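You operate a simulated robot arm through the tools that you are given. There is no shell and no other tool.

The job below is to be done with a simulated robot arm. You get a single attempt, and the scene is never put back.

Task
Give the batter two shakes of cinnamon and whisk it smooth.
Fine: till it is airy; jar back in its ring and shut, whisk in the crock.

The check looks at the end state, three seconds after you hand in, the way a careful person would. Anything else that was tipped, shoved, dropped, spilled or broken makes it a failure.

Robot
A 6-joint arm with a two-finger parallel gripper, fixed in place. Base frame: the origin is at the foot of the arm, x ahead of it, y to its left, z up; the work surface is at about z = 910. Lengths are in mm, angles in rad, forces in N, time in s.
With the tool pointing down near the work surface it reaches from about 360 to 820 mm from the base axis. Its first joint turns from -2.897 to 2.897 rad. Payload 3.91 kg.
The TCP is the grasp point between the finger pads, 30 mm short of the fingertips. In the tool frame z runs along the fingers and y along their closing line. The gripper opens to 110 mm. The fingers are 20 mm wide and 10 mm thick; the gripper's body (48 by 112 mm) begins 55 mm behind the TCP.
Orientation is told as [roll, pitch, yaw] about the base's x, y, z axes, in that order, counted from this pose: with the fingers straight down and closing along the base's y, the tool's x points along the base's -x, its y along +y and its z along -z.

Tools
- The arm moves only by the tool arm_command. Its argument "targets" is a list of rows, each a list of 7 numbers: the shift along the tool's x, y, z in units of 40 mm (1.0 is 40 mm), then the turn, a rotation vector about the tool's x, y, z in units of 6 degrees (1.0 is 6 degrees), then the finger opening in mm, from 0 to 110. In form: [[x, y, z, ax, ay, az, jaw], ...]. A call has 1 to 20 rows; each row shifts and turns the commanded pose from where the row before left it, along the tool's axes as they then stand. A call with a number of a shift or a turn outside -1 to 1 is refused whole. A row lasts 0.2 s, in which the tool goes at most 50 mm and 0.15 rad; a call with a longer step from one row to the next is refused whole, and so is a gripper value outside its range. A pose out of reach is approached as far as the arm can. The call stops where the force on the tool passes 40 N (or 10 N more than at its start, if that is more) or the arm is blocked; 0.2 s more then pass. Each finger travels about 45 mm/s and halts on what it meets, pressing with about 40 N; the grip force reading is that of the motor and also rises with nothing between the fingers. The clock runs only during rows and for 0.2 s after the last one: add rows that do not move to give the fingers time. The reply holds the time, the measured pose of the TCP, the force on the tool along the base axes, the opening and the grip force, in the units named above and with some noise, with the torque about the TCP (base axes, N m) and any sound that the robot's microphone picked up.
- Cameras (640 x 400 px; columns grow to the right, rows downward): "scene" is fixed at [49.6, -497.9, 1788.9]; the picture's right is [0.61, -0.79, 0.00], its down [-0.50, -0.39, -0.77] and it looks along [0.61, 0.47, -0.63] (base axes); focal length 324 px, centre (320, 200). "wrist" rides on the gripper at [77, 7, -114] in the tool frame; the picture's right is [-0.09, 1.00, 0.00], its down [-0.80, -0.07, -0.59] and it looks along [-0.59, -0.05, 0.80] (tool axes); focal length 270 px, centre (320, 200). There is no depth. A picture from a camera that has moved, and an enlarged one, comes with that camera's place and axes in the base frame and with its lens.
- snapshot(camera): a new picture of that camera. No time passes.
- slide_trunk(by): slides the trunk up (or, below 0, down) by that many mm; the arm rides with it, the base frame stays. It gives what a move gives, with no picture.
- zoom(camera, box): a new picture of the part [left, top, right, bottom] of that camera's present view, enlarged. No time passes.
- close_job(): hands the job in; it is judged then, once.

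Places have to be worked out from the pictures, the camera data and where the tool is seen. Open the gripper and draw the arm clear of the work before you hand the job in, unless the task says otherwise.

The tools are called after "Emit:" as a command line: name --pt "numbers of a row" for each row, then --argument value for the rest, lists and objects as JSON in quotes. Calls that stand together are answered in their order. arm_command: Moves the arm, as the interface text tells. Its arguments: {"type":"object","properties":{"targets":{"type":"array","items":{"type":"array","items":{"type":"number"}}}},"required":["targets"]} The other tools are called the same way: slide_trunk (by) slides the trunk up or down; snapshot (camera) takes a picture; zoom (camera, box) takes an enlarged picture of a part of a camera's view; close_job () hands the job in.

At the start:

```text
clock: 0.0
ee_pos: [401.0, 57.7, 1450.0]
orientation: [0.0, 0.001, 0.001]
wrist_force: [-0.1, 0.1, 0.6]
wrist_torque: [-0.02, -0.04, 0.02]
finger_gap: 110.0
gripper_force: 0.1
trunk travel left (down, up): [-575.0, 35.0]
```

scene: 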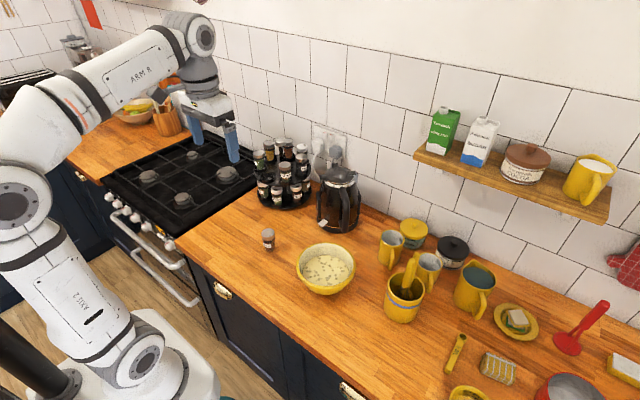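
wrist: 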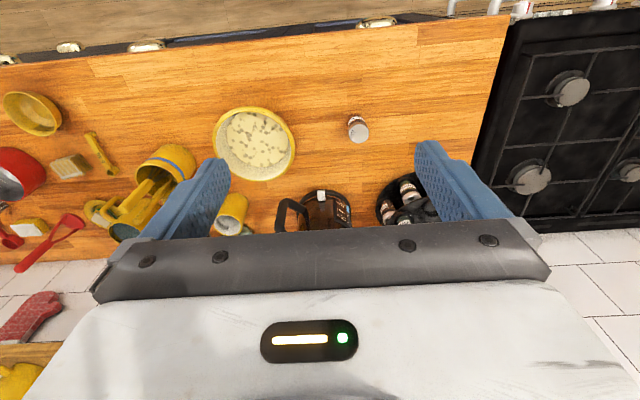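

I begin by looking closer at the bowl, the jars and the crock before moving anything.

Emit:
zoom --camera "scene" --box '[230, 120, 390, 220]'

Emit:
zoom --camera "scene" --box '[360, 210, 520, 310]'

Emit:
zoom --camera "scene" --box '[240, 210, 400, 310]'

Emit:
zoom --camera "scene" --box '[420, 290, 640, 400]'

Emit:
zoom --camera "wrist" --box '[200, 90, 440, 240]'

Emit:
zoom --camera "wrist" --box '[0, 80, 240, 230]'

```text
4.00 times, centred on (310, 170) of scene
camera zoom: at [49.6, -497.9, 1788.9], right [0.61, -0.79, 0.0], down [-0.5, -0.39, -0.77], along [0.61, 0.47, -0.63], focal length 1296 px, centre (360, 320)
```

zoom: 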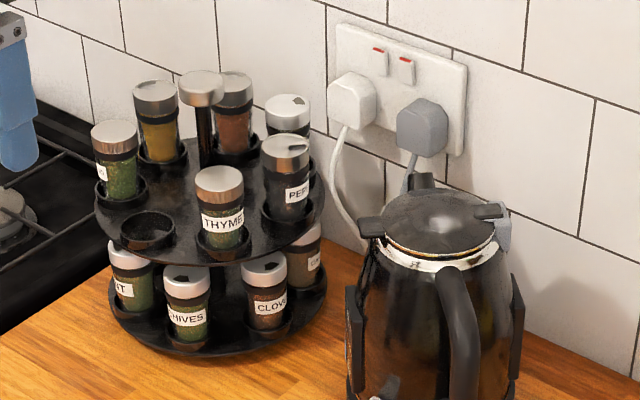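

```text
4.00 times, centred on (440, 260) of scene
camera zoom: at [49.6, -497.9, 1788.9], right [0.61, -0.79, 0.0], down [-0.5, -0.39, -0.77], along [0.61, 0.47, -0.63], focal length 1296 px, centre (-160, -40)
```

zoom: 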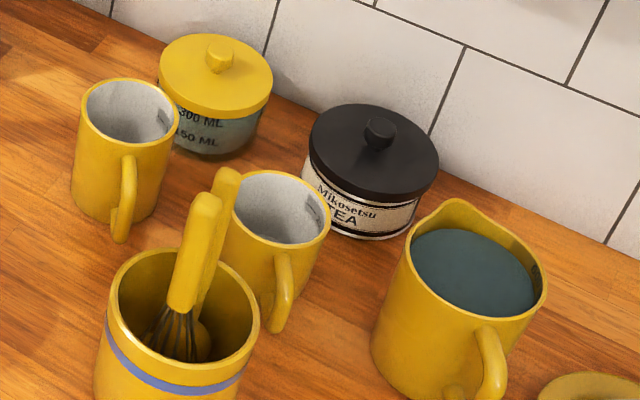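

```text
4.00 times, centred on (320, 260) of scene
camera zoom: at [49.6, -497.9, 1788.9], right [0.61, -0.79, 0.0], down [-0.5, -0.39, -0.77], along [0.61, 0.47, -0.63], focal length 1296 px, centre (320, -40)
```

zoom: 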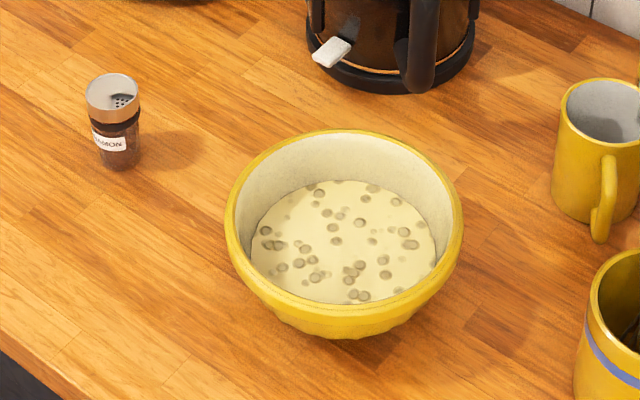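

```text
2.91 times, centred on (530, 345) of scene
camera zoom: at [49.6, -497.9, 1788.9], right [0.61, -0.79, 0.0], down [-0.5, -0.39, -0.77], along [0.61, 0.47, -0.63], focal length 942 px, centre (-291, -222)
```

zoom: 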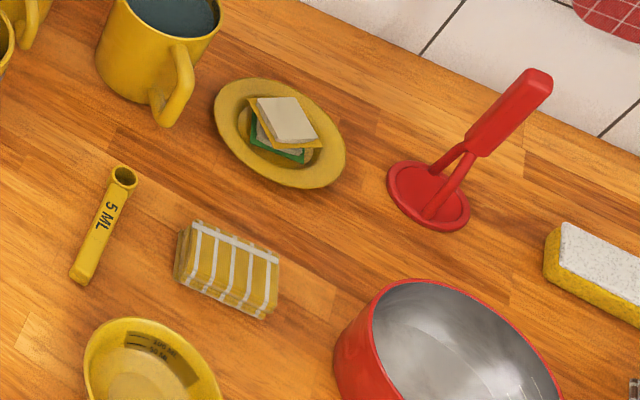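

```text
2.67 times, centred on (320, 165) of wrist
camera zoom: at [323.2, 63.7, 1563.6], right [0.09, 1.0, 0.0], down [0.8, -0.07, 0.59], along [0.59, -0.05, -0.8], focal length 721 px, centre (320, 293)
```

zoom: 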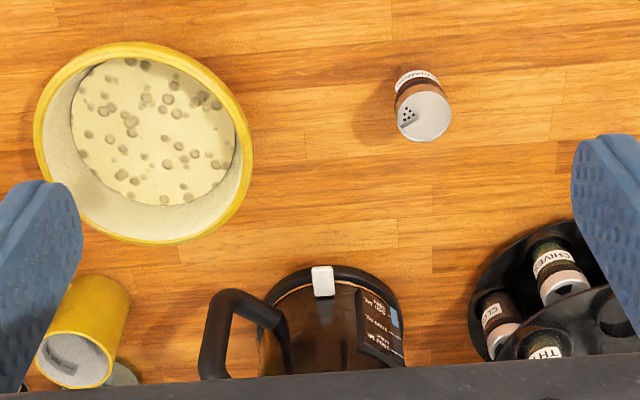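

```text
2.67 times, centred on (120, 155) of wrist
camera zoom: at [323.2, 63.7, 1563.6], right [0.09, 1.0, 0.0], down [0.8, -0.07, 0.59], along [0.59, -0.05, -0.8], focal length 721 px, centre (853, 320)
```

zoom: 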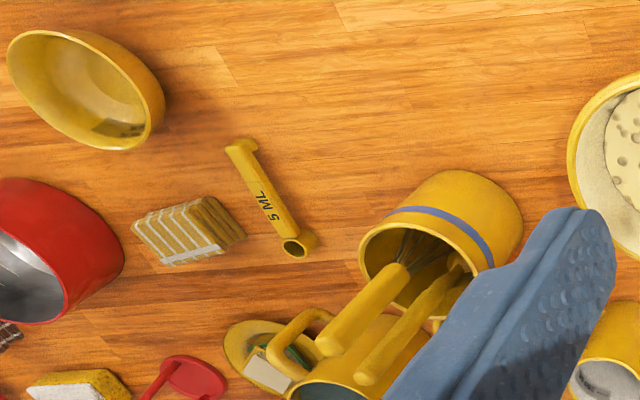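

The cinnamon jar stands alone at roughly (563, 128) with its lid showing holes, and an empty ring shows in the upper tier of the carousel. I enlarge the lid and rings to understand how the lid opens and shuts.

Emit:
zoom --camera "scene" --box '[252, 220, 292, 260]'

Emit:
zoom --camera "scene" --box '[250, 135, 320, 180]'

Emit:
zoom --camera "scene" --box '[250, 170, 320, 215]'

Emit:
zoom --camera "wrist" --box '[335, 100, 385, 150]'

Emit:
zoom --camera "scene" --box '[375, 250, 435, 330]'

Emit:
zoom --camera "wrist" --box '[360, 150, 440, 230]'

```text
10.00 times, centred on (272, 240) of scene
camera zoom: at [49.6, -497.9, 1788.9], right [0.61, -0.79, 0.0], down [-0.5, -0.39, -0.77], along [0.61, 0.47, -0.63], focal length 3239 px, centre (800, -200)
```

zoom: 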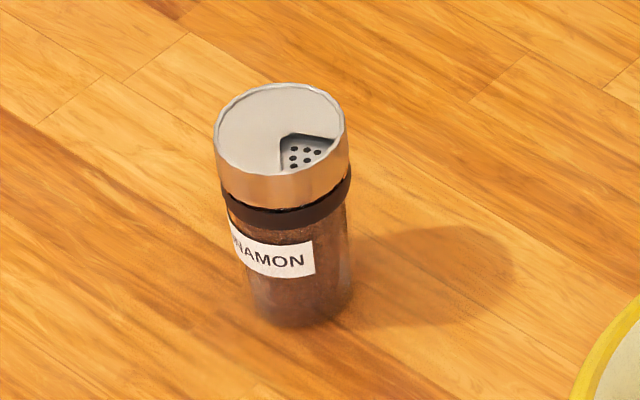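

```text
8.89 times, centred on (285, 158) of scene
camera zoom: at [49.6, -497.9, 1788.9], right [0.61, -0.79, 0.0], down [-0.5, -0.39, -0.77], along [0.61, 0.47, -0.63], focal length 2879 px, centre (631, 578)
```

zoom: 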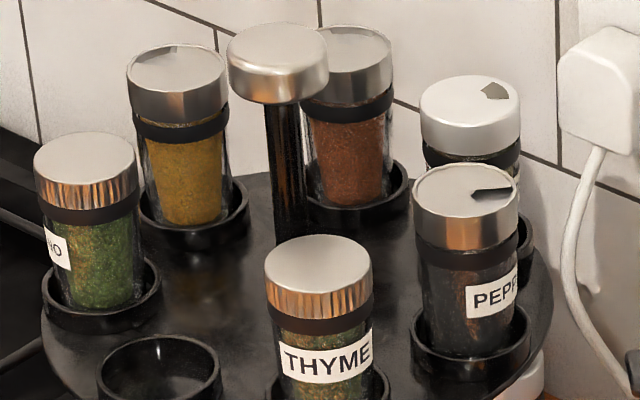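

```text
8.89 times, centred on (285, 192) of scene
camera zoom: at [49.6, -497.9, 1788.9], right [0.61, -0.79, 0.0], down [-0.5, -0.39, -0.77], along [0.61, 0.47, -0.63], focal length 2879 px, centre (631, 267)
```

zoom: 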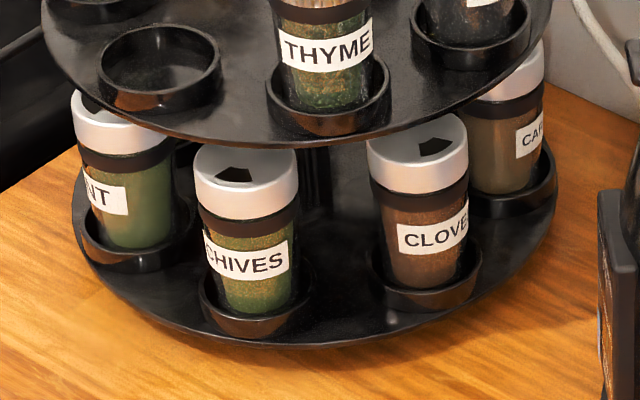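

```text
8.00 times, centred on (360, 125) of wrist
camera zoom: at [323.2, 63.7, 1563.6], right [0.09, 1.0, 0.0], down [0.8, -0.07, 0.59], along [0.59, -0.05, -0.8], focal length 2162 px, centre (0, 800)
```

zoom: 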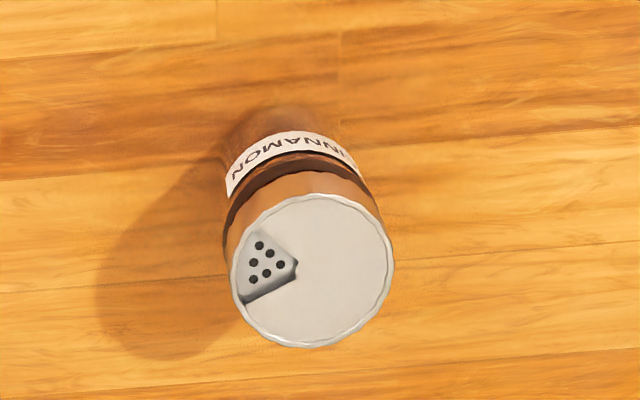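

```text
5.00 times, centred on (405, 290) of scene
camera zoom: at [49.6, -497.9, 1788.9], right [0.61, -0.79, 0.0], down [-0.5, -0.39, -0.77], along [0.61, 0.47, -0.63], focal length 1619 px, centre (-105, -250)
```

zoom: 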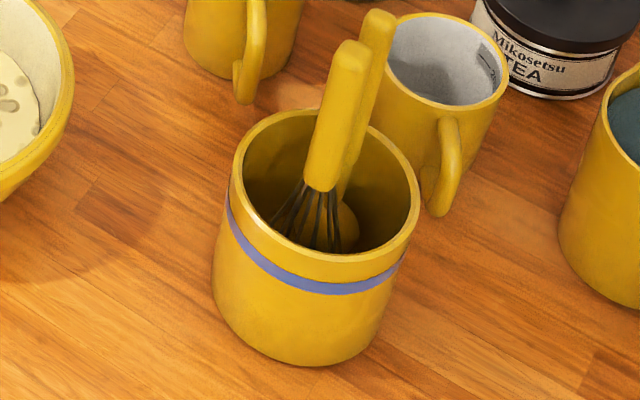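

```text
5.00 times, centred on (400, 190) of wrist
camera zoom: at [323.2, 63.7, 1563.6], right [0.09, 1.0, 0.0], down [0.8, -0.07, 0.59], along [0.59, -0.05, -0.8], focal length 1351 px, centre (-80, 250)
```

zoom: 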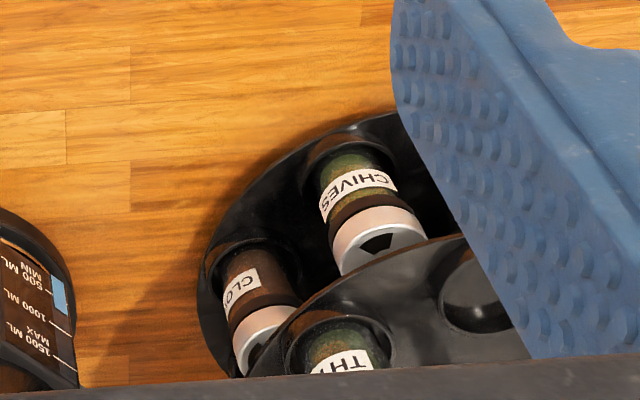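

Working it out: the jar is about (564, 127), top z≈997, lid Ø≈45 over a body Ø≈36; its shaker lid is currently open (holes visible), while shut jars show a solid dark sector aligned with the label. The bowl rim is centred near (578, −113), and the empty ring is about (760, 315, 1040). I lower the trunk part way, with clear space below the gripper.

Emit:
slide_trunk --by -300

```text
clock: 3.0
ee_pos: [400.0, 58.3, 1149.3]
orientation: [-0.002, 0.0, -0.001]
wrist_force: [-0.1, 0.6, 0.5]
wrist_torque: [0.01, -0.01, -0.01]
finger_gap: 109.9
gripper_force: 0.0
trunk travel left (down, up): [-275.0, 335.0]
```

The tool is at z≈1149 now, well above everything. I take new pictures from both cameras to refine positions.

Emit:
snapshot --camera "wrist"

Emit:
snapshot --camera "scene"

```text
taken
camera wrist: at [323.2, 63.7, 1263.6], right [0.09, 1.0, 0.0], down [0.8, -0.07, 0.59], along [0.59, -0.05, -0.8], focal length 270 px, centre (320, 200)
```

wrist: 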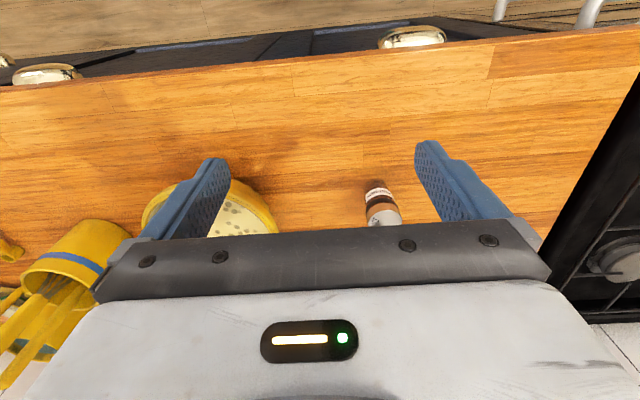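

```text
taken
```

scene: 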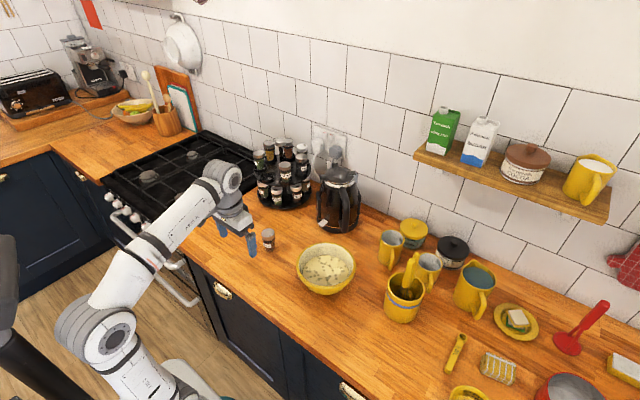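

The arm is in a natural pose. I plan a side grasp of the jar body (tool about 30° below horizontal, closing line horizontal), so that a roll about the tool axis can invert it. First I move ahead at safe height and pitch the tool forward 60° to test the kinematics.

Emit:
arm_command --pt "-0.8 0.57 0 0 0 0 80" --pt "-0.8 0.57 0 0 0 0 80" --pt "-0.4 0.57 0 0 0 0 80" --pt "0 0 0 0 -1 0 80" --pt "0 0 0 0 -1 0 80" --pt "0 0 0 0 -1 0 80" --pt "0 0 0 0 -1 0 80" --pt "0 0 0 0 -1 0 80" --pt "0 0 0 0 -1 0 80" --pt "0 0 0 0 -1 0 80" --pt "0 0 0 0 -1 0 80" --pt "0 0 0 0 -1 0 80" --pt "0 0 0 0 -1 0 80" --pt "0 0 0 0 0 0 80"

```text
clock: 6.0
ee_pos: [480.5, 125.8, 1150.2]
orientation: [-0.001, -1.049, 0.002]
wrist_force: [-0.7, -1.1, -0.9]
wrist_torque: [0.01, -0.02, 0.0]
finger_gap: 80.1
gripper_force: 0.0
trunk travel left (down, up): [-275.0, 335.0]
```

The 60° pitch was reached with the TCP at (480, 126, 1150). I look through the wrist camera and the scene camera to see the jar from here.

Emit:
snapshot --camera "wrist"

Emit:
snapshot --camera "scene"

```text
taken
camera wrist: at [343.2, 132.1, 1140.0], right [0.04, 1.0, 0.08], down [-0.12, -0.07, 0.99], along [0.99, -0.05, 0.11], focal length 270 px, centre (320, 200)
```

wrist: 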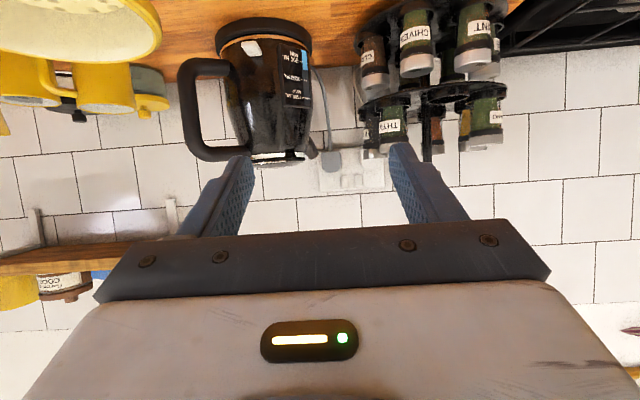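

```text
taken
```

scene: 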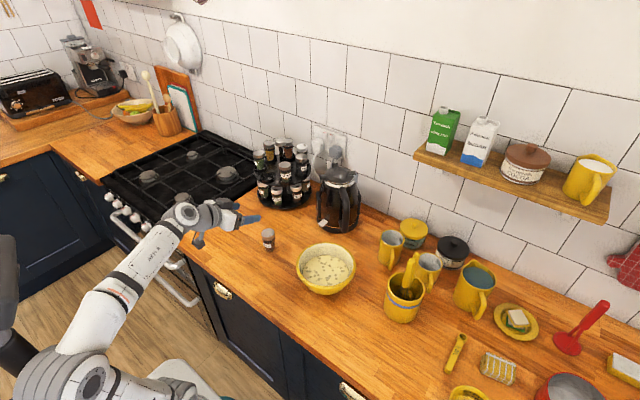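

The view is upside down with the camera under the gripper. I test rolling the tool about its own axis in free space, since I need 180° of roll between the upright and inverted jar, and having the camera on top at grasp would be better.

Emit:
arm_command --pt "0 0 0 0 0 1 80" --pt "0 0 0 0 0 1 80" --pt "0 0 0 0 0 1 80" --pt "0 0 0 0 0 1 80" --pt "0 0 0 0 0 1 80" --pt "0 0 0 0 0 1 80" --pt "0 0 0 0 0 1 80" --pt "0 0 0 0 0 1 80" --pt "0 0 0 0 0 1 80" --pt "0 0 0 0 0 1 80" --pt "0 0 0 0 0 1 80" --pt "0 0 0 0 0 1 80" --pt "0 0 0 0 0 1 80" --pt "0 0 0 0 0 1 80" --pt "0 0 0 0 0 1 80" --pt "0 0 0 0 0 1 80" --pt "0 0 0 0 0 1 80" --pt "0 0 0 0 0 1 80" --pt "0 0 0 0 0 1 80" --pt "0 0 0 0 0 1 80"

Emit:
arm_command --pt "0 0 0 0 0 1 80" --pt "0 0 0 0 0 1 80" --pt "0 0 0 0 0 1 80" --pt "0 0 0 0 0 1 80" --pt "0 0 0 0 0 1 80" --pt "0 0 0 0 0 1 80" --pt "0 0 0 0 0 1 80" --pt "0 0 0 0 0 1 80" --pt "0 0 0 0 0 1 80" --pt "0 0 0 0 0 1 80" --pt "0 0 0 0 0 0 80"

```text
clock: 10.2
ee_pos: [479.3, 127.1, 1150.0]
orientation: [0.983, 0.449, -1.852]
wrist_force: [-0.2, -0.8, 0.3]
wrist_torque: [0.01, 0.0, 0.0]
finger_gap: 80.1
gripper_force: 0.0
trunk travel left (down, up): [-275.0, 335.0]
```

```text
clock: 12.6
ee_pos: [499.9, -16.0, 1179.9]
orientation: [-0.005, 1.047, -3.141]
wrist_force: [0.4, 0.5, -0.3]
wrist_torque: [0.01, -0.03, 0.03]
finger_gap: 80.2
gripper_force: 0.0
out of reach, approached as far as the arm can: row 1, 2, 3, 4, 5, 6, 7, 8, 9, 10
trunk travel left (down, up): [-275.0, 335.0]
```

The roll reached 180° only by dragging the TCP aside, so a joint limit lies between +120° and +180°. I roll back and see where the arm returns.

Emit:
arm_command --pt "0 0 0 0 0 -1 80" --pt "0 0 0 0 0 -1 80" --pt "0 0 0 0 0 -1 80" --pt "0 0 0 0 0 -1 80" --pt "0 0 0 0 0 -1 80" --pt "0 0 0 0 0 0 80"

Emit:
snapshot --camera "scene"

```text
clock: 14.0
ee_pos: [499.8, -15.6, 1178.6]
orientation: [0.716, 0.845, -2.283]
wrist_force: [0.6, 0.3, -0.4]
wrist_torque: [-0.05, -0.02, -0.04]
finger_gap: 80.1
gripper_force: 0.0
trunk travel left (down, up): [-275.0, 335.0]
```

```text
taken
```

scene: 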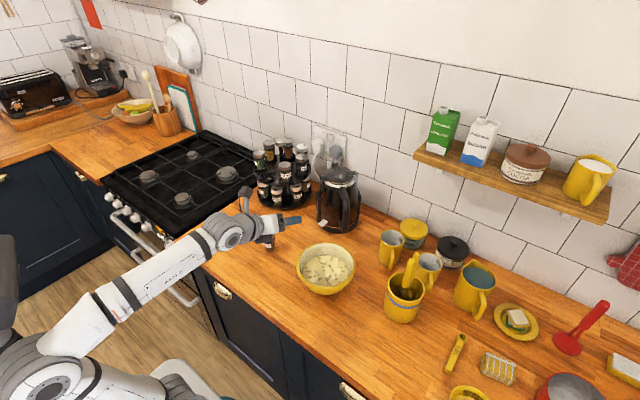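

Orientation was reachable near the arm's own plane, so rolling to ~180° over the bowl (base angle −11°, tool yaw 0) should work, with the jar picked at roll 0. I roll back to 0 and pitch up to 15° below horizontal.

Emit:
arm_command --pt "0 0 0 0 0 -1 80" --pt "0 0 0 0 0 -1 80" --pt "0 0 0 0 0 -1 80" --pt "0 0 0 0 0 -1 80" --pt "0 0 0 0 0 -1 80" --pt "0 0 0 0 0 -1 80" --pt "0 0 0 0 0 -1 80" --pt "0 0 0 0 0 -1 80" --pt "0 0 0 0 0 -1 80" --pt "0 0 0 0 0 -1 80" --pt "0 0 0 0 0 -1 80" --pt "0 0 0 0 0 -1 80" --pt "0 0 0 0 0 -1 80" --pt "0 0 0 0 0 -1 80" --pt "0 0 0 0 0 -1 80" --pt "0 0 0 0 0 -1 80" --pt "0 0 0 0 0 -1 80" --pt "0 0 0 0 0 -1 80" --pt "0 0 0 0 0 -1 80" --pt "0 0 0 0 0 -1 80"

Emit:
arm_command --pt "0 0 0 0 0 -1 80" --pt "0 0 0 0 0 -1 80" --pt "0 0 0 0 0 -1 80" --pt "0 0 0 0 0 -1 80" --pt "0 0 0 0 0 -1 80" --pt "0 0 0 0 -1 0 80" --pt "0 0 0 0 -1 0 80" --pt "0 0 0 0 -0.5 0 80" --pt "0 0 0 0 0 0 80"

```text
clock: 18.2
ee_pos: [498.8, -15.9, 1180.8]
orientation: [0.713, -0.85, -0.855]
wrist_force: [0.0, -0.7, 0.2]
wrist_torque: [0.01, -0.01, -0.01]
finger_gap: 79.9
gripper_force: 0.0
trunk travel left (down, up): [-275.0, 335.0]
```

```text
clock: 20.2
ee_pos: [500.5, -15.9, 1179.3]
orientation: [-0.001, -1.313, 0.002]
wrist_force: [-0.1, -0.2, 0.2]
wrist_torque: [-0.01, -0.02, 0.02]
finger_gap: 80.0
gripper_force: 0.1
trunk travel left (down, up): [-275.0, 335.0]
```

The tool is now 15° below horizontal at roll 0. I move to a standoff in front of the jar, (440, 127, 1050), still well above the counter.

Emit:
arm_command --pt "0.705 0.715 -0.122 0 0 0 80" --pt "0.705 0.715 -0.122 0 0 0 80" --pt "0.705 0.715 -0.122 0 0 0 80" --pt "0.705 0.715 -0.122 0 0 0 80" --pt "0.705 0.715 -0.122 0 0 0 80" --pt "0 0 0 0 0 0 80"

Emit:
snapshot --camera "wrist"

Emit:
snapshot --camera "scene"

```text
clock: 21.6
ee_pos: [439.7, 126.7, 1052.9]
orientation: [0.002, -1.311, 0.001]
wrist_force: [0.1, 0.3, 0.1]
wrist_torque: [0.05, 0.03, 0.02]
finger_gap: 79.9
gripper_force: 0.1
trunk travel left (down, up): [-275.0, 335.0]
```

```text
taken
camera wrist: at [308.5, 131.9, 1006.2], right [0.02, 1.0, 0.09], down [-0.37, -0.07, 0.93], along [0.93, -0.05, 0.36], focal length 270 px, centre (320, 200)
```

wrist: 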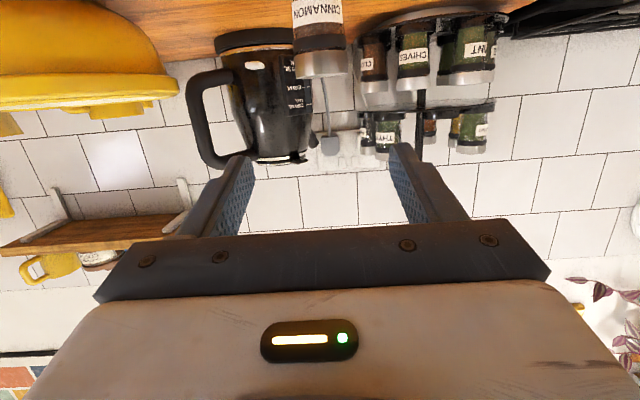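

```text
taken
```

scene: 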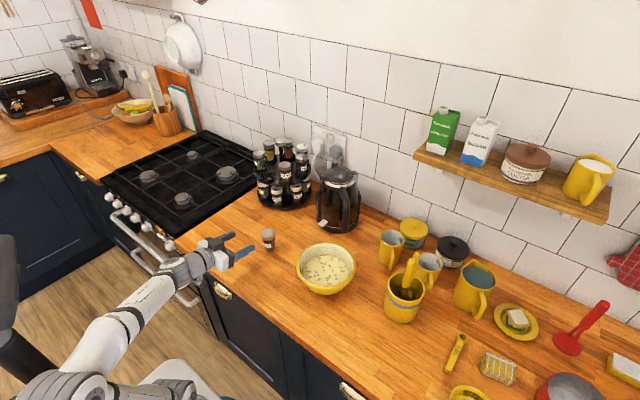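

The jar is straight ahead in the picture. I zoom on it to fix its lateral position and the heights of lid, band and body.

Emit:
zoom --camera "wrist" --box '[270, 0, 370, 100]'

Emit:
zoom --camera "wrist" --box '[340, 0, 520, 180]'

```text
4.00 times, centred on (320, 50) of wrist
camera zoom: at [308.5, 131.9, 1006.2], right [0.02, 1.0, 0.09], down [-0.37, -0.07, 0.93], along [0.93, -0.05, 0.36], focal length 1081 px, centre (320, 800)
```

zoom: 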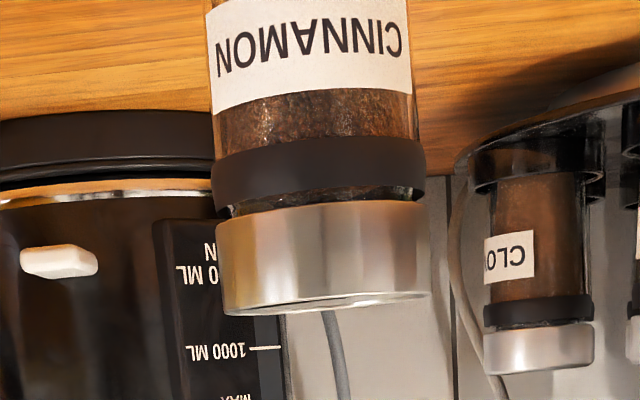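

```text
2.22 times, centred on (430, 90) of wrist
camera zoom: at [308.5, 131.9, 1006.2], right [0.02, 1.0, 0.09], down [-0.37, -0.07, 0.93], along [0.93, -0.05, 0.36], focal length 601 px, centre (76, 444)
```

zoom: 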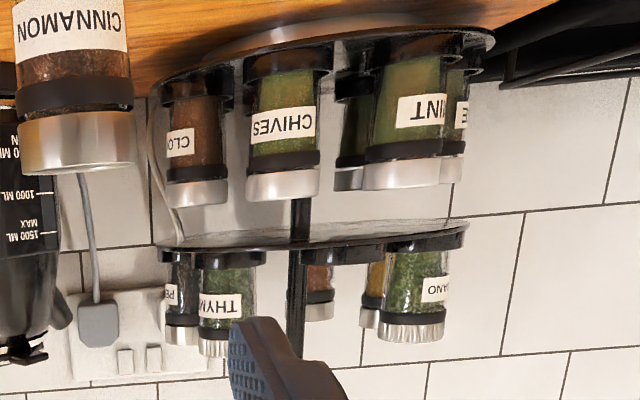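

The jar's axis is at y≈129, label centre z≈950, band bottom z≈966. I descend in front of it to z≈946, then check before advancing.

Emit:
arm_command --pt "0.862 0.02 0.231 0 0 0 80" --pt "0.862 0.02 0.231 0 0 0 80" --pt "0.862 0.02 0.231 0 0 0 80" --pt "0 0 0 0 0 0 80"

Emit:
snapshot --camera "wrist"

Emit:
zoom --camera "scene" --box '[140, 190, 300, 290]'

```text
clock: 22.6
ee_pos: [455.2, 145.6, 957.6]
orientation: [-0.002, -1.307, -0.002]
wrist_force: [1.3, -0.5, -0.7]
wrist_torque: [0.02, 0.01, 0.0]
finger_gap: 79.9
gripper_force: 0.1
out of reach, approached as far as the arm can: row 2, 3
trunk travel left (down, up): [-275.0, 335.0]
```

```text
taken
camera wrist: at [324.9, 151.8, 913.8], right [0.02, 1.0, 0.08], down [-0.37, -0.07, 0.93], along [0.93, -0.05, 0.36], focal length 270 px, centre (320, 200)
```

wrist: 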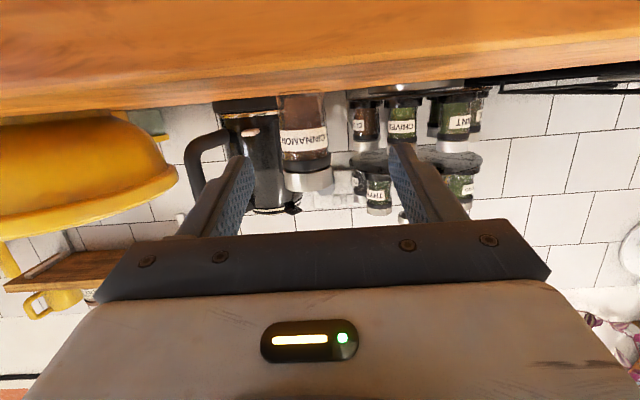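

```text
4.00 times, centred on (220, 240) of scene
camera zoom: at [49.6, -497.9, 1788.9], right [0.61, -0.79, 0.0], down [-0.5, -0.39, -0.77], along [0.61, 0.47, -0.63], focal length 1296 px, centre (720, 40)
```

zoom: 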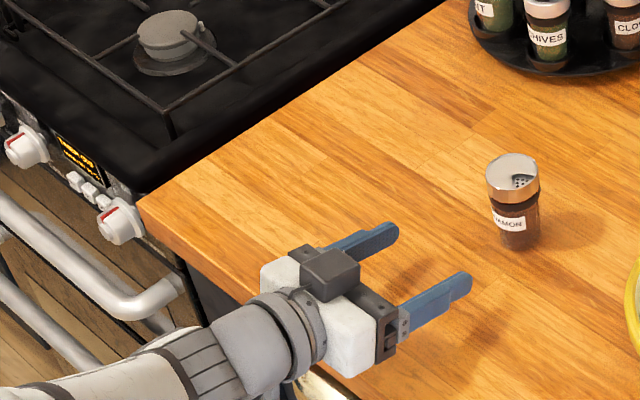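

The low, close-in pose was slightly out of reach (folded arm), so the tool stopped at (455, 146, 958). Further out should be reachable, so I go to (480, 129, 946), still 30 mm short of the jar.

Emit:
arm_command --pt "0.118 -0.415 0.68 0 0 0 80" --pt "0 0 0 0 0 0 80"

Emit:
zoom --camera "wrist" --box '[220, 60, 420, 220]'

```text
clock: 23.2
ee_pos: [481.6, 129.1, 948.9]
orientation: [0.0, -1.308, 0.0]
wrist_force: [0.3, 0.2, 0.1]
wrist_torque: [-0.03, 0.0, -0.01]
finger_gap: 80.4
gripper_force: 0.0
trunk travel left (down, up): [-275.0, 335.0]
```

```text
2.50 times, centred on (320, 140) of wrist
camera zoom: at [350.3, 135.6, 904.0], right [0.02, 1.0, 0.09], down [-0.37, -0.07, 0.93], along [0.93, -0.05, 0.36], focal length 676 px, centre (320, 350)
```

zoom: 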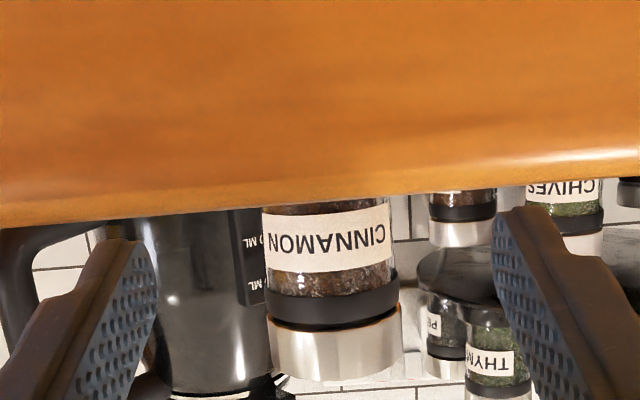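

Camera and numbers agree: the jar's axis is at y≈130.5, between the open fingers. I advance 80 mm so the TCP sits on the jar's axis.

Emit:
arm_command --pt "-0.149 0.0125 0.654 0 0 0 80" --pt "-0.149 0.0125 0.654 0 0 0 80" --pt "-0.149 0.0125 0.654 0 0 0 80" --pt "0 0 0 0 0 0 80"

Emit:
zoom --camera "wrist" --box '[220, 60, 420, 220]'

Emit:
zoom --camera "scene" --box '[200, 200, 320, 280]'

```text
clock: 23.7
ee_pos: [507.4, 132.2, 944.7]
orientation: [0.003, -1.301, 0.004]
wrist_force: [-13.2, 0.1, 5.4]
wrist_torque: [0.05, 1.45, -0.08]
finger_gap: 80.0
gripper_force: 0.0
trunk travel left (down, up): [-275.0, 335.0]
stopped in row 2: the force on the tool passed its limit at 95 N (the readings are from after the stop); the commanded pose is now the measured one
```

```text
2.50 times, centred on (320, 140) of wrist
camera zoom: at [376.4, 136.8, 900.4], right [0.02, 1.0, 0.09], down [-0.36, -0.07, 0.93], along [0.93, -0.05, 0.36], focal length 676 px, centre (320, 350)
```

zoom: 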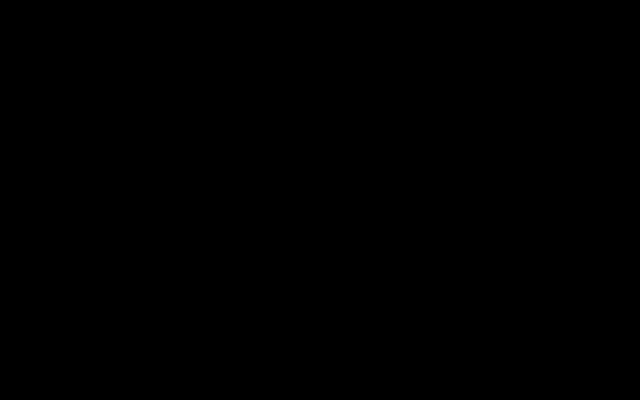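

```text
5.00 times, centred on (260, 240) of scene
camera zoom: at [49.6, -497.9, 1788.9], right [0.61, -0.79, 0.0], down [-0.5, -0.39, -0.77], along [0.61, 0.47, -0.63], focal length 1619 px, centre (620, 0)
```

zoom: 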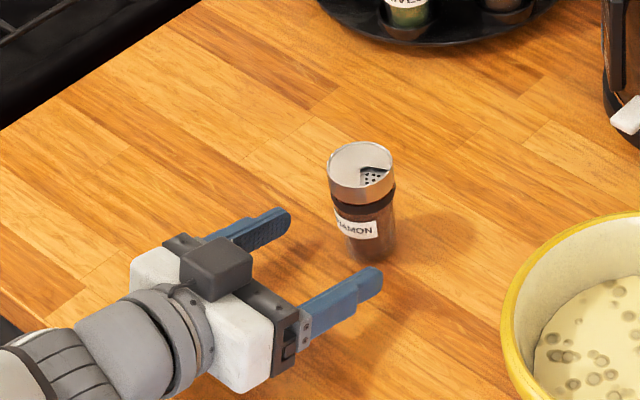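

The wrist camera's housing (below the tool at roll 0) met the counter's front edge; the jar was not touched. I back off, rise, and re-pitch to 40° below horizontal, so the camera stays well above the counter.

Emit:
arm_command --pt "0.188 0 -0.7 0 0 0 80" --pt "-0.966 0 -0.259 0 0 0 80" --pt "-0.966 0 -0.259 0 0 0 80" --pt "0 0 0 0 1 0 80" --pt "0 0 0 0 1 0 80" --pt "0 0 0 0 1 0 80" --pt "0 0 0 0 1 0 80" --pt "0 0 0 0 0.09 0 80" --pt "0 0 0 0 0 0 80"

Emit:
snapshot --camera "wrist"

Emit:
zoom --camera "scene" --box '[160, 180, 320, 280]'

```text
clock: 25.7
ee_pos: [481.8, 131.6, 1025.1]
orientation: [-0.001, -0.87, 0.004]
wrist_force: [0.6, -0.2, 0.3]
wrist_torque: [0.02, 0.01, -0.01]
finger_gap: 79.8
gripper_force: 0.1
trunk travel left (down, up): [-275.0, 335.0]
```

```text
taken
camera wrist: at [344.5, 136.2, 1038.7], right [0.05, 1.0, 0.07], down [0.06, -0.07, 1.0], along [1.0, -0.05, -0.06], focal length 270 px, centre (320, 200)
```

wrist: 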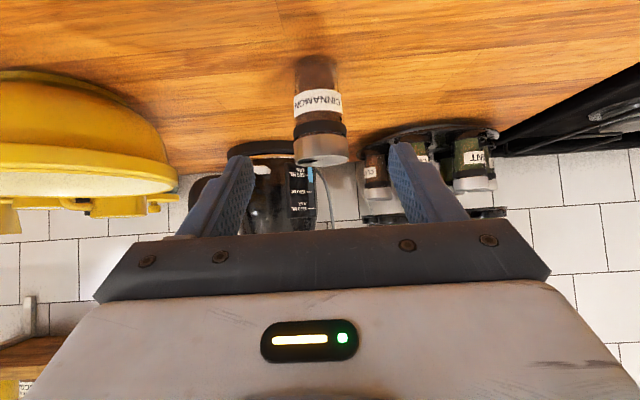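

```text
4.00 times, centred on (240, 230) of scene
camera zoom: at [49.6, -497.9, 1788.9], right [0.61, -0.79, 0.0], down [-0.5, -0.39, -0.77], along [0.61, 0.47, -0.63], focal length 1296 px, centre (640, 80)
```

zoom: 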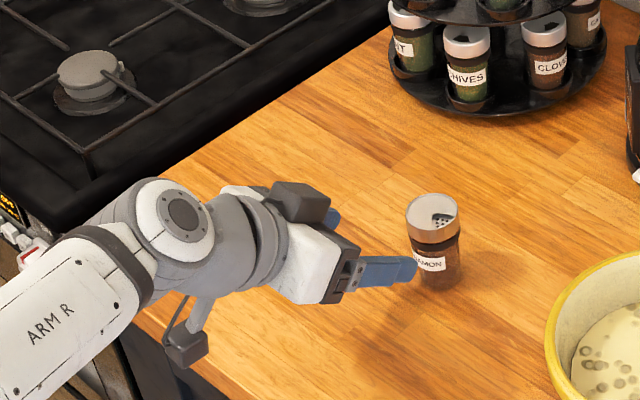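

Now the camera bracket is clear of the counter. I zoom on the jar for its exact base and axis from this pose.

Emit:
zoom --camera "wrist" --box '[270, 30, 370, 190]'

```text
2.50 times, centred on (320, 110) of wrist
camera zoom: at [344.5, 136.2, 1038.7], right [0.05, 1.0, 0.07], down [0.06, -0.07, 1.0], along [1.0, -0.05, -0.06], focal length 676 px, centre (320, 425)
```

zoom: 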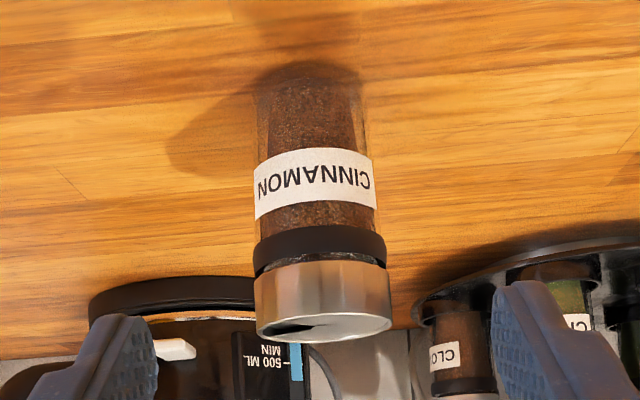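

Combining both views, the jar's axis is at about (568, 129) with height ≈83. I slide in along the tool axis so the jar sits 12 mm beyond the TCP at mid body (crossing z≈944).

Emit:
arm_command --pt "0.053 -0.019 0.884 0 0 0 80" --pt "0.053 -0.019 0.884 0 0 0 80" --pt "0.053 -0.019 0.884 0 0 0 80" --pt "0 0 0 0 0 0 80"

Emit:
snapshot --camera "wrist"

Emit:
zoom --camera "scene" --box '[200, 200, 320, 280]'

```text
clock: 26.7
ee_pos: [559.9, 129.8, 949.1]
orientation: [0.0, -0.872, 0.004]
wrist_force: [0.0, -0.6, -0.5]
wrist_torque: [-0.01, 0.01, -0.03]
finger_gap: 80.4
gripper_force: 0.0
trunk travel left (down, up): [-275.0, 335.0]
```

```text
taken
camera wrist: at [422.2, 135.5, 962.8], right [0.05, 1.0, 0.07], down [0.06, -0.07, 1.0], along [1.0, -0.05, -0.07], focal length 270 px, centre (320, 200)
```

wrist: 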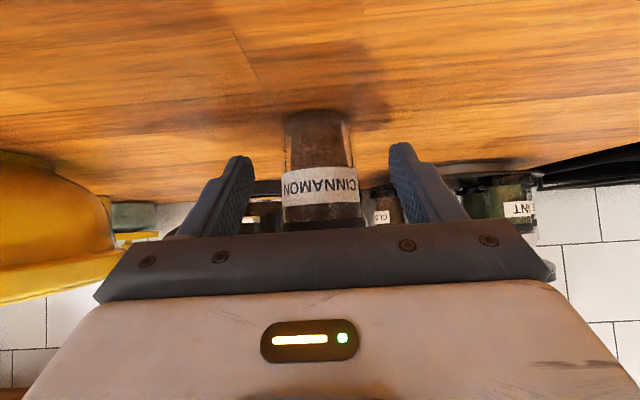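

```text
5.00 times, centred on (260, 240) of scene
camera zoom: at [49.6, -497.9, 1788.9], right [0.61, -0.79, 0.0], down [-0.5, -0.39, -0.77], along [0.61, 0.47, -0.63], focal length 1619 px, centre (620, 0)
```

zoom: 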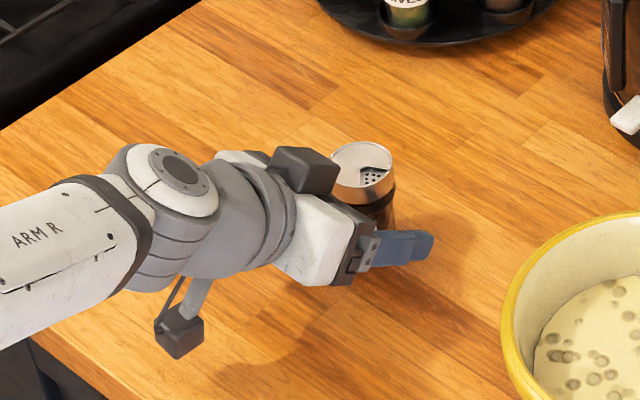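

The jar is centred between the fingers, and there is no contact force. I close the gripper on the body.

Emit:
arm_command --pt "0 0 0 0 0 0 60" --pt "0 0 0 0 0 0 46" --pt "0 0 0 0 0 0 36" --pt "0 0 0 0 0 0 30" --pt "0 0 0 0 0 0 30" --pt "0 0 0 0 0 0 30"

Emit:
snapshot --camera "wrist"

Emit:
zoom --camera "scene" --box '[200, 200, 320, 280]'

```text
clock: 28.1
ee_pos: [559.0, 130.3, 949.6]
orientation: [0.001, -0.871, 0.004]
wrist_force: [-1.3, -0.5, -0.1]
wrist_torque: [-0.01, 0.02, -0.02]
finger_gap: 41.6
gripper_force: 40.3
trunk travel left (down, up): [-275.0, 335.0]
```

```text
taken
camera wrist: at [421.8, 135.3, 963.2], right [0.05, 1.0, 0.07], down [0.06, -0.07, 1.0], along [1.0, -0.05, -0.06], focal length 270 px, centre (320, 200)
```

wrist: 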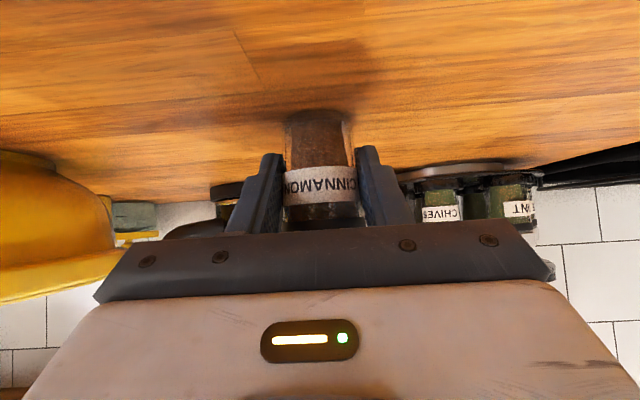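

```text
5.00 times, centred on (260, 240) of scene
camera zoom: at [49.6, -497.9, 1788.9], right [0.61, -0.79, 0.0], down [-0.5, -0.39, -0.77], along [0.61, 0.47, -0.63], focal length 1619 px, centre (620, 0)
```

zoom: 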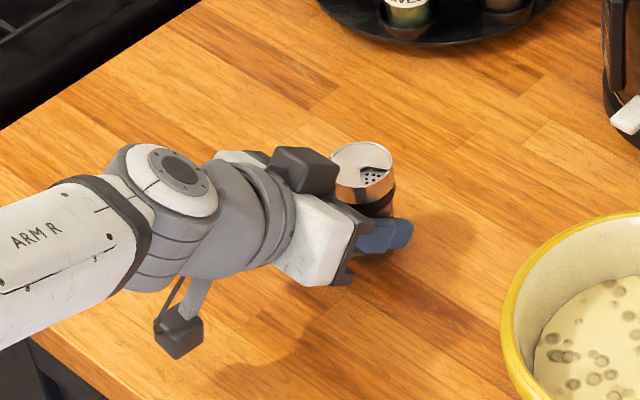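

The grip holds at 41.6 mm with 40 N. I lift the jar straight up 200 mm.

Emit:
arm_command --pt "-0.38 0 -0.32 0 0 0 30" --pt "-0.764 0 -0.645 0 0 0 30" --pt "-0.764 0 -0.645 0 0 0 30" --pt "-0.764 0 -0.645 0 0 0 30" --pt "-0.764 0 -0.645 0 0 0 30" --pt "-0.38 0 -0.32 0 0 0 30" --pt "0 0 0 0 0 0 30"

Emit:
snapshot --camera "wrist"

Emit:
snapshot --camera "scene"

```text
clock: 29.7
ee_pos: [560.9, 130.7, 1150.9]
orientation: [0.001, -0.87, 0.003]
wrist_force: [0.0, 0.8, -1.9]
wrist_torque: [-0.03, 0.03, 0.0]
finger_gap: 41.4
gripper_force: 40.3
trunk travel left (down, up): [-275.0, 335.0]
```

```text
taken
camera wrist: at [423.4, 135.3, 1164.8], right [0.05, 1.0, 0.07], down [0.06, -0.07, 1.0], along [1.0, -0.05, -0.07], focal length 270 px, centre (320, 200)
```

wrist: 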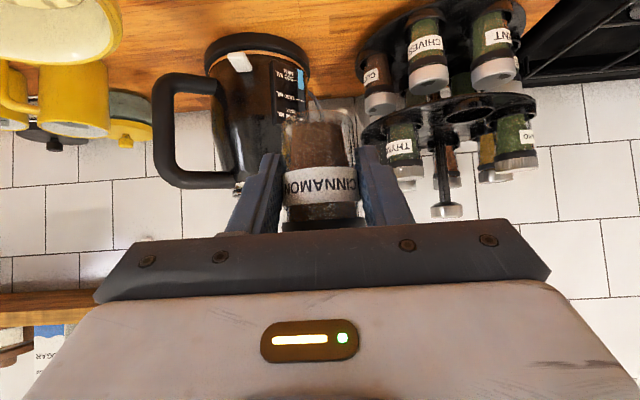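

```text
taken
```

scene: 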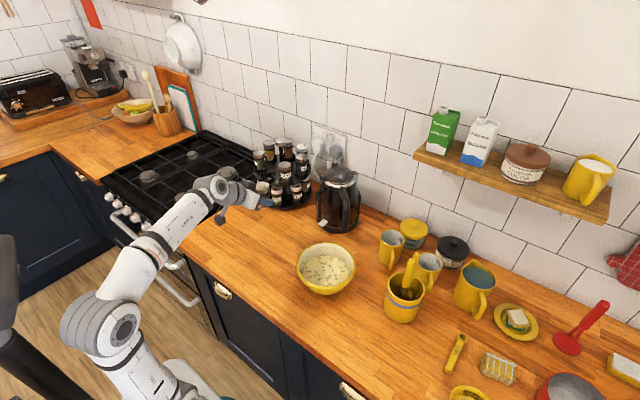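

The jar is up and clear. I carry it upright sideways to above the bowl's centre, about (583, −113, 1180).

Emit:
arm_command --pt "-0.129 -0.871 -0.007 0 0 0 30" --pt "-0.129 -0.871 -0.007 0 0 0 30" --pt "-0.129 -0.871 -0.007 0 0 0 30" --pt "-0.129 -0.871 -0.007 0 0 0 30" --pt "-0.129 -0.871 -0.007 0 0 0 30" --pt "-0.129 -0.871 -0.007 0 0 0 30" --pt "-0.129 -0.871 -0.007 0 0 0 30" --pt "0 0 0 0 0 0 30"

Emit:
snapshot --camera "wrist"

Emit:
snapshot --camera "scene"

```text
clock: 31.5
ee_pos: [580.9, -113.8, 1178.1]
orientation: [0.003, -0.871, 0.004]
wrist_force: [0.3, -0.6, -1.1]
wrist_torque: [0.01, -0.02, 0.0]
finger_gap: 41.4
gripper_force: 40.4
trunk travel left (down, up): [-275.0, 335.0]
```

```text
taken
camera wrist: at [444.1, -108.8, 1193.0], right [0.05, 1.0, 0.07], down [0.06, -0.07, 1.0], along [1.0, -0.05, -0.06], focal length 270 px, centre (320, 200)
```

wrist: 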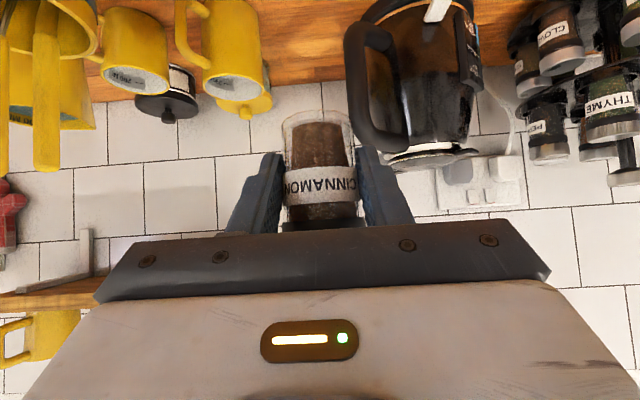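

```text
taken
```

scene: 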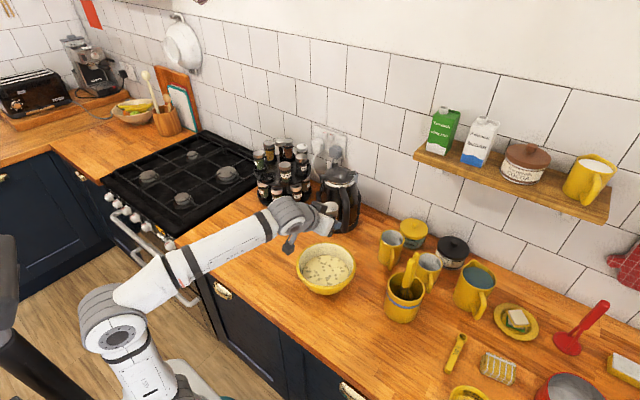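

The jar is above the bowl's middle (projection matches). I now pitch the tool up 60° (to 20° above horizontal) at this height, everything staying over the bowl.

Emit:
arm_command --pt "0 0 0 0 -1 0 30" --pt "0 0 0 0 -1 0 30" --pt "0 0 0 0 -1 0 30" --pt "0 0 0 0 -1 0 30" --pt "0 0 0 0 -1 0 30" --pt "0 0 0 0 -1 0 30" --pt "0 0 0 0 -1 0 30" --pt "0 0 0 0 0 0 30"

Emit:
snapshot --camera "scene"

```text
clock: 33.3
ee_pos: [581.9, -113.9, 1179.6]
orientation: [-3.141, -1.539, -3.139]
wrist_force: [-0.2, 0.3, -1.6]
wrist_torque: [0.03, 0.01, 0.03]
finger_gap: 41.1
gripper_force: 39.6
trunk travel left (down, up): [-275.0, 335.0]
```

```text
taken
```

scene: 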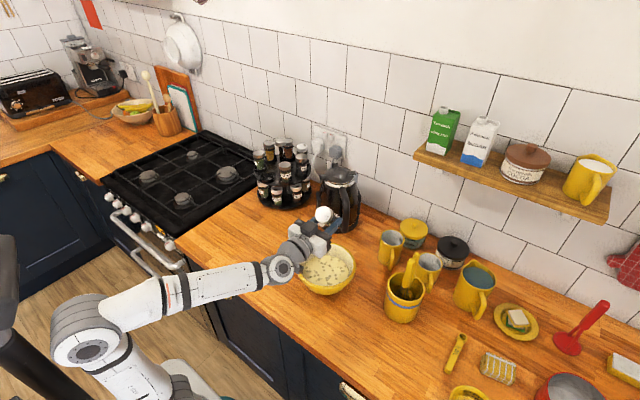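

The tool is horizontal now. I roll it +120° about its axis, with the jar over the bowl.

Emit:
arm_command --pt "0 0 0 0 0 1 30" --pt "0 0 0 0 0 1 30" --pt "0 0 0 0 0 1 30" --pt "0 0 0 0 0 1 30" --pt "0 0 0 0 0 1 30" --pt "0 0 0 0 0 1 30" --pt "0 0 0 0 0 1 30" --pt "0 0 0 0 0 1 30" --pt "0 0 0 0 0 1 30" --pt "0 0 0 0 0 1 30" --pt "0 0 0 0 0 1 30" --pt "0 0 0 0 0 1 30" --pt "0 0 0 0 0 1 30" --pt "0 0 0 0 0 1 30" --pt "0 0 0 0 0 1 30"

Emit:
zoom --camera "scene" --box '[240, 180, 400, 300]'

Emit:
snapshot --camera "wrist"

```text
clock: 36.5
ee_pos: [580.7, -114.4, 1180.1]
orientation: [1.603, 0.002, -1.566]
wrist_force: [-0.3, 0.5, -1.5]
wrist_torque: [-0.04, 0.0, 0.01]
finger_gap: 41.0
gripper_force: 40.3
trunk travel left (down, up): [-275.0, 335.0]
```

```text
3.33 times, centred on (320, 240) of scene
camera zoom: at [49.6, -497.9, 1788.9], right [0.61, -0.79, 0.0], down [-0.5, -0.39, -0.77], along [0.61, 0.47, -0.63], focal length 1080 px, centre (320, 67)
```

zoom: 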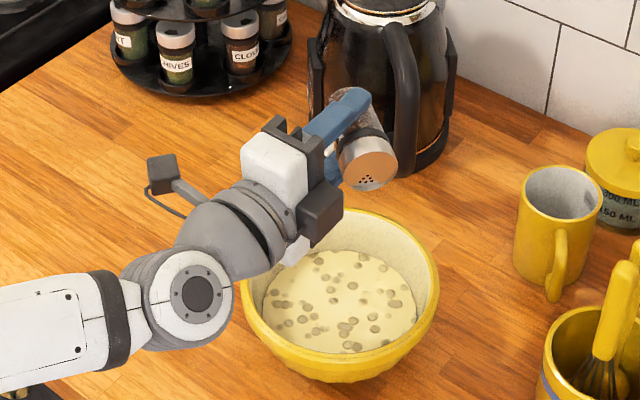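

```text
taken
camera wrist: at [465.5, -39.1, 1182.2], right [-0.03, -0.09, 1.0], down [-0.59, -0.8, -0.09], along [0.81, -0.59, -0.03], focal length 270 px, centre (320, 200)
```

wrist: 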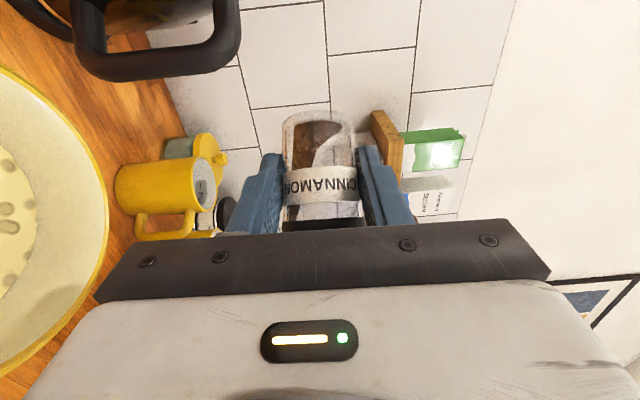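

At roll 90 the powder shifts inside and nothing has fallen. I continue rolling to 180 slowly, still high above the bowl centre.

Emit:
arm_command --pt "0 0 0 0 0 1 30" --pt "0 0 0 0 0 1 30" --pt "0 0 0 0 0 1 30" --pt "0 0 0 0 0 1 30" --pt "0 0 0 0 0 1 30" --pt "0 0 0 0 0 1 30" --pt "0 0 0 0 0 1 30" --pt "0 0 0 0 0 1 30" --pt "0 0 0 0 0 1 30" --pt "0 0 0 0 0 1 30" --pt "0 0 0 0 0 1 30" --pt "0 0 0 0 0 1 30" --pt "0 0 0 0 0 0 30"

Emit:
zoom --camera "scene" --box '[240, 180, 400, 300]'

Emit:
snapshot --camera "wrist"

```text
clock: 39.3
ee_pos: [581.2, -114.3, 1180.0]
orientation: [1.679, 1.257, -1.463]
wrist_force: [-0.4, 1.0, -1.5]
wrist_torque: [-0.01, -0.01, 0.0]
finger_gap: 41.4
gripper_force: 40.0
trunk travel left (down, up): [-275.0, 335.0]
```

```text
3.33 times, centred on (320, 240) of scene
camera zoom: at [49.6, -497.9, 1788.9], right [0.61, -0.79, 0.0], down [-0.5, -0.39, -0.77], along [0.61, 0.47, -0.63], focal length 1080 px, centre (320, 67)
```

zoom: 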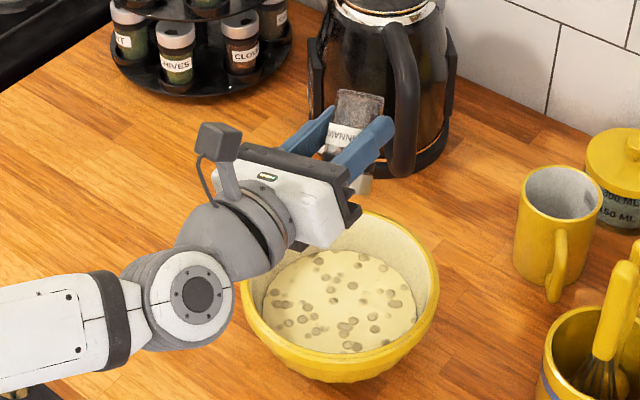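

```text
taken
camera wrist: at [463.5, -99.0, 1250.2], right [0.0, -0.97, 0.22], down [-0.57, -0.18, -0.8], along [0.82, -0.13, -0.55], focal length 270 px, centre (320, 200)
```

wrist: 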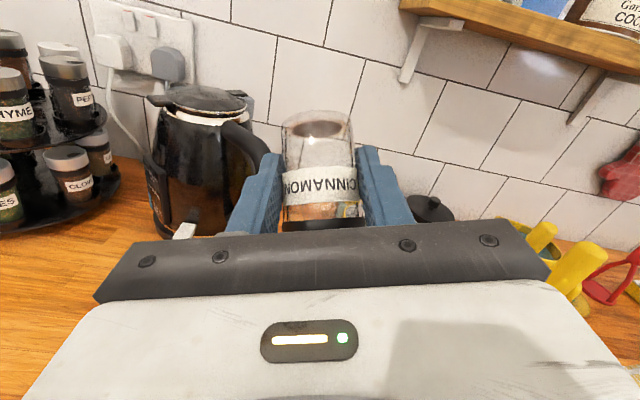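

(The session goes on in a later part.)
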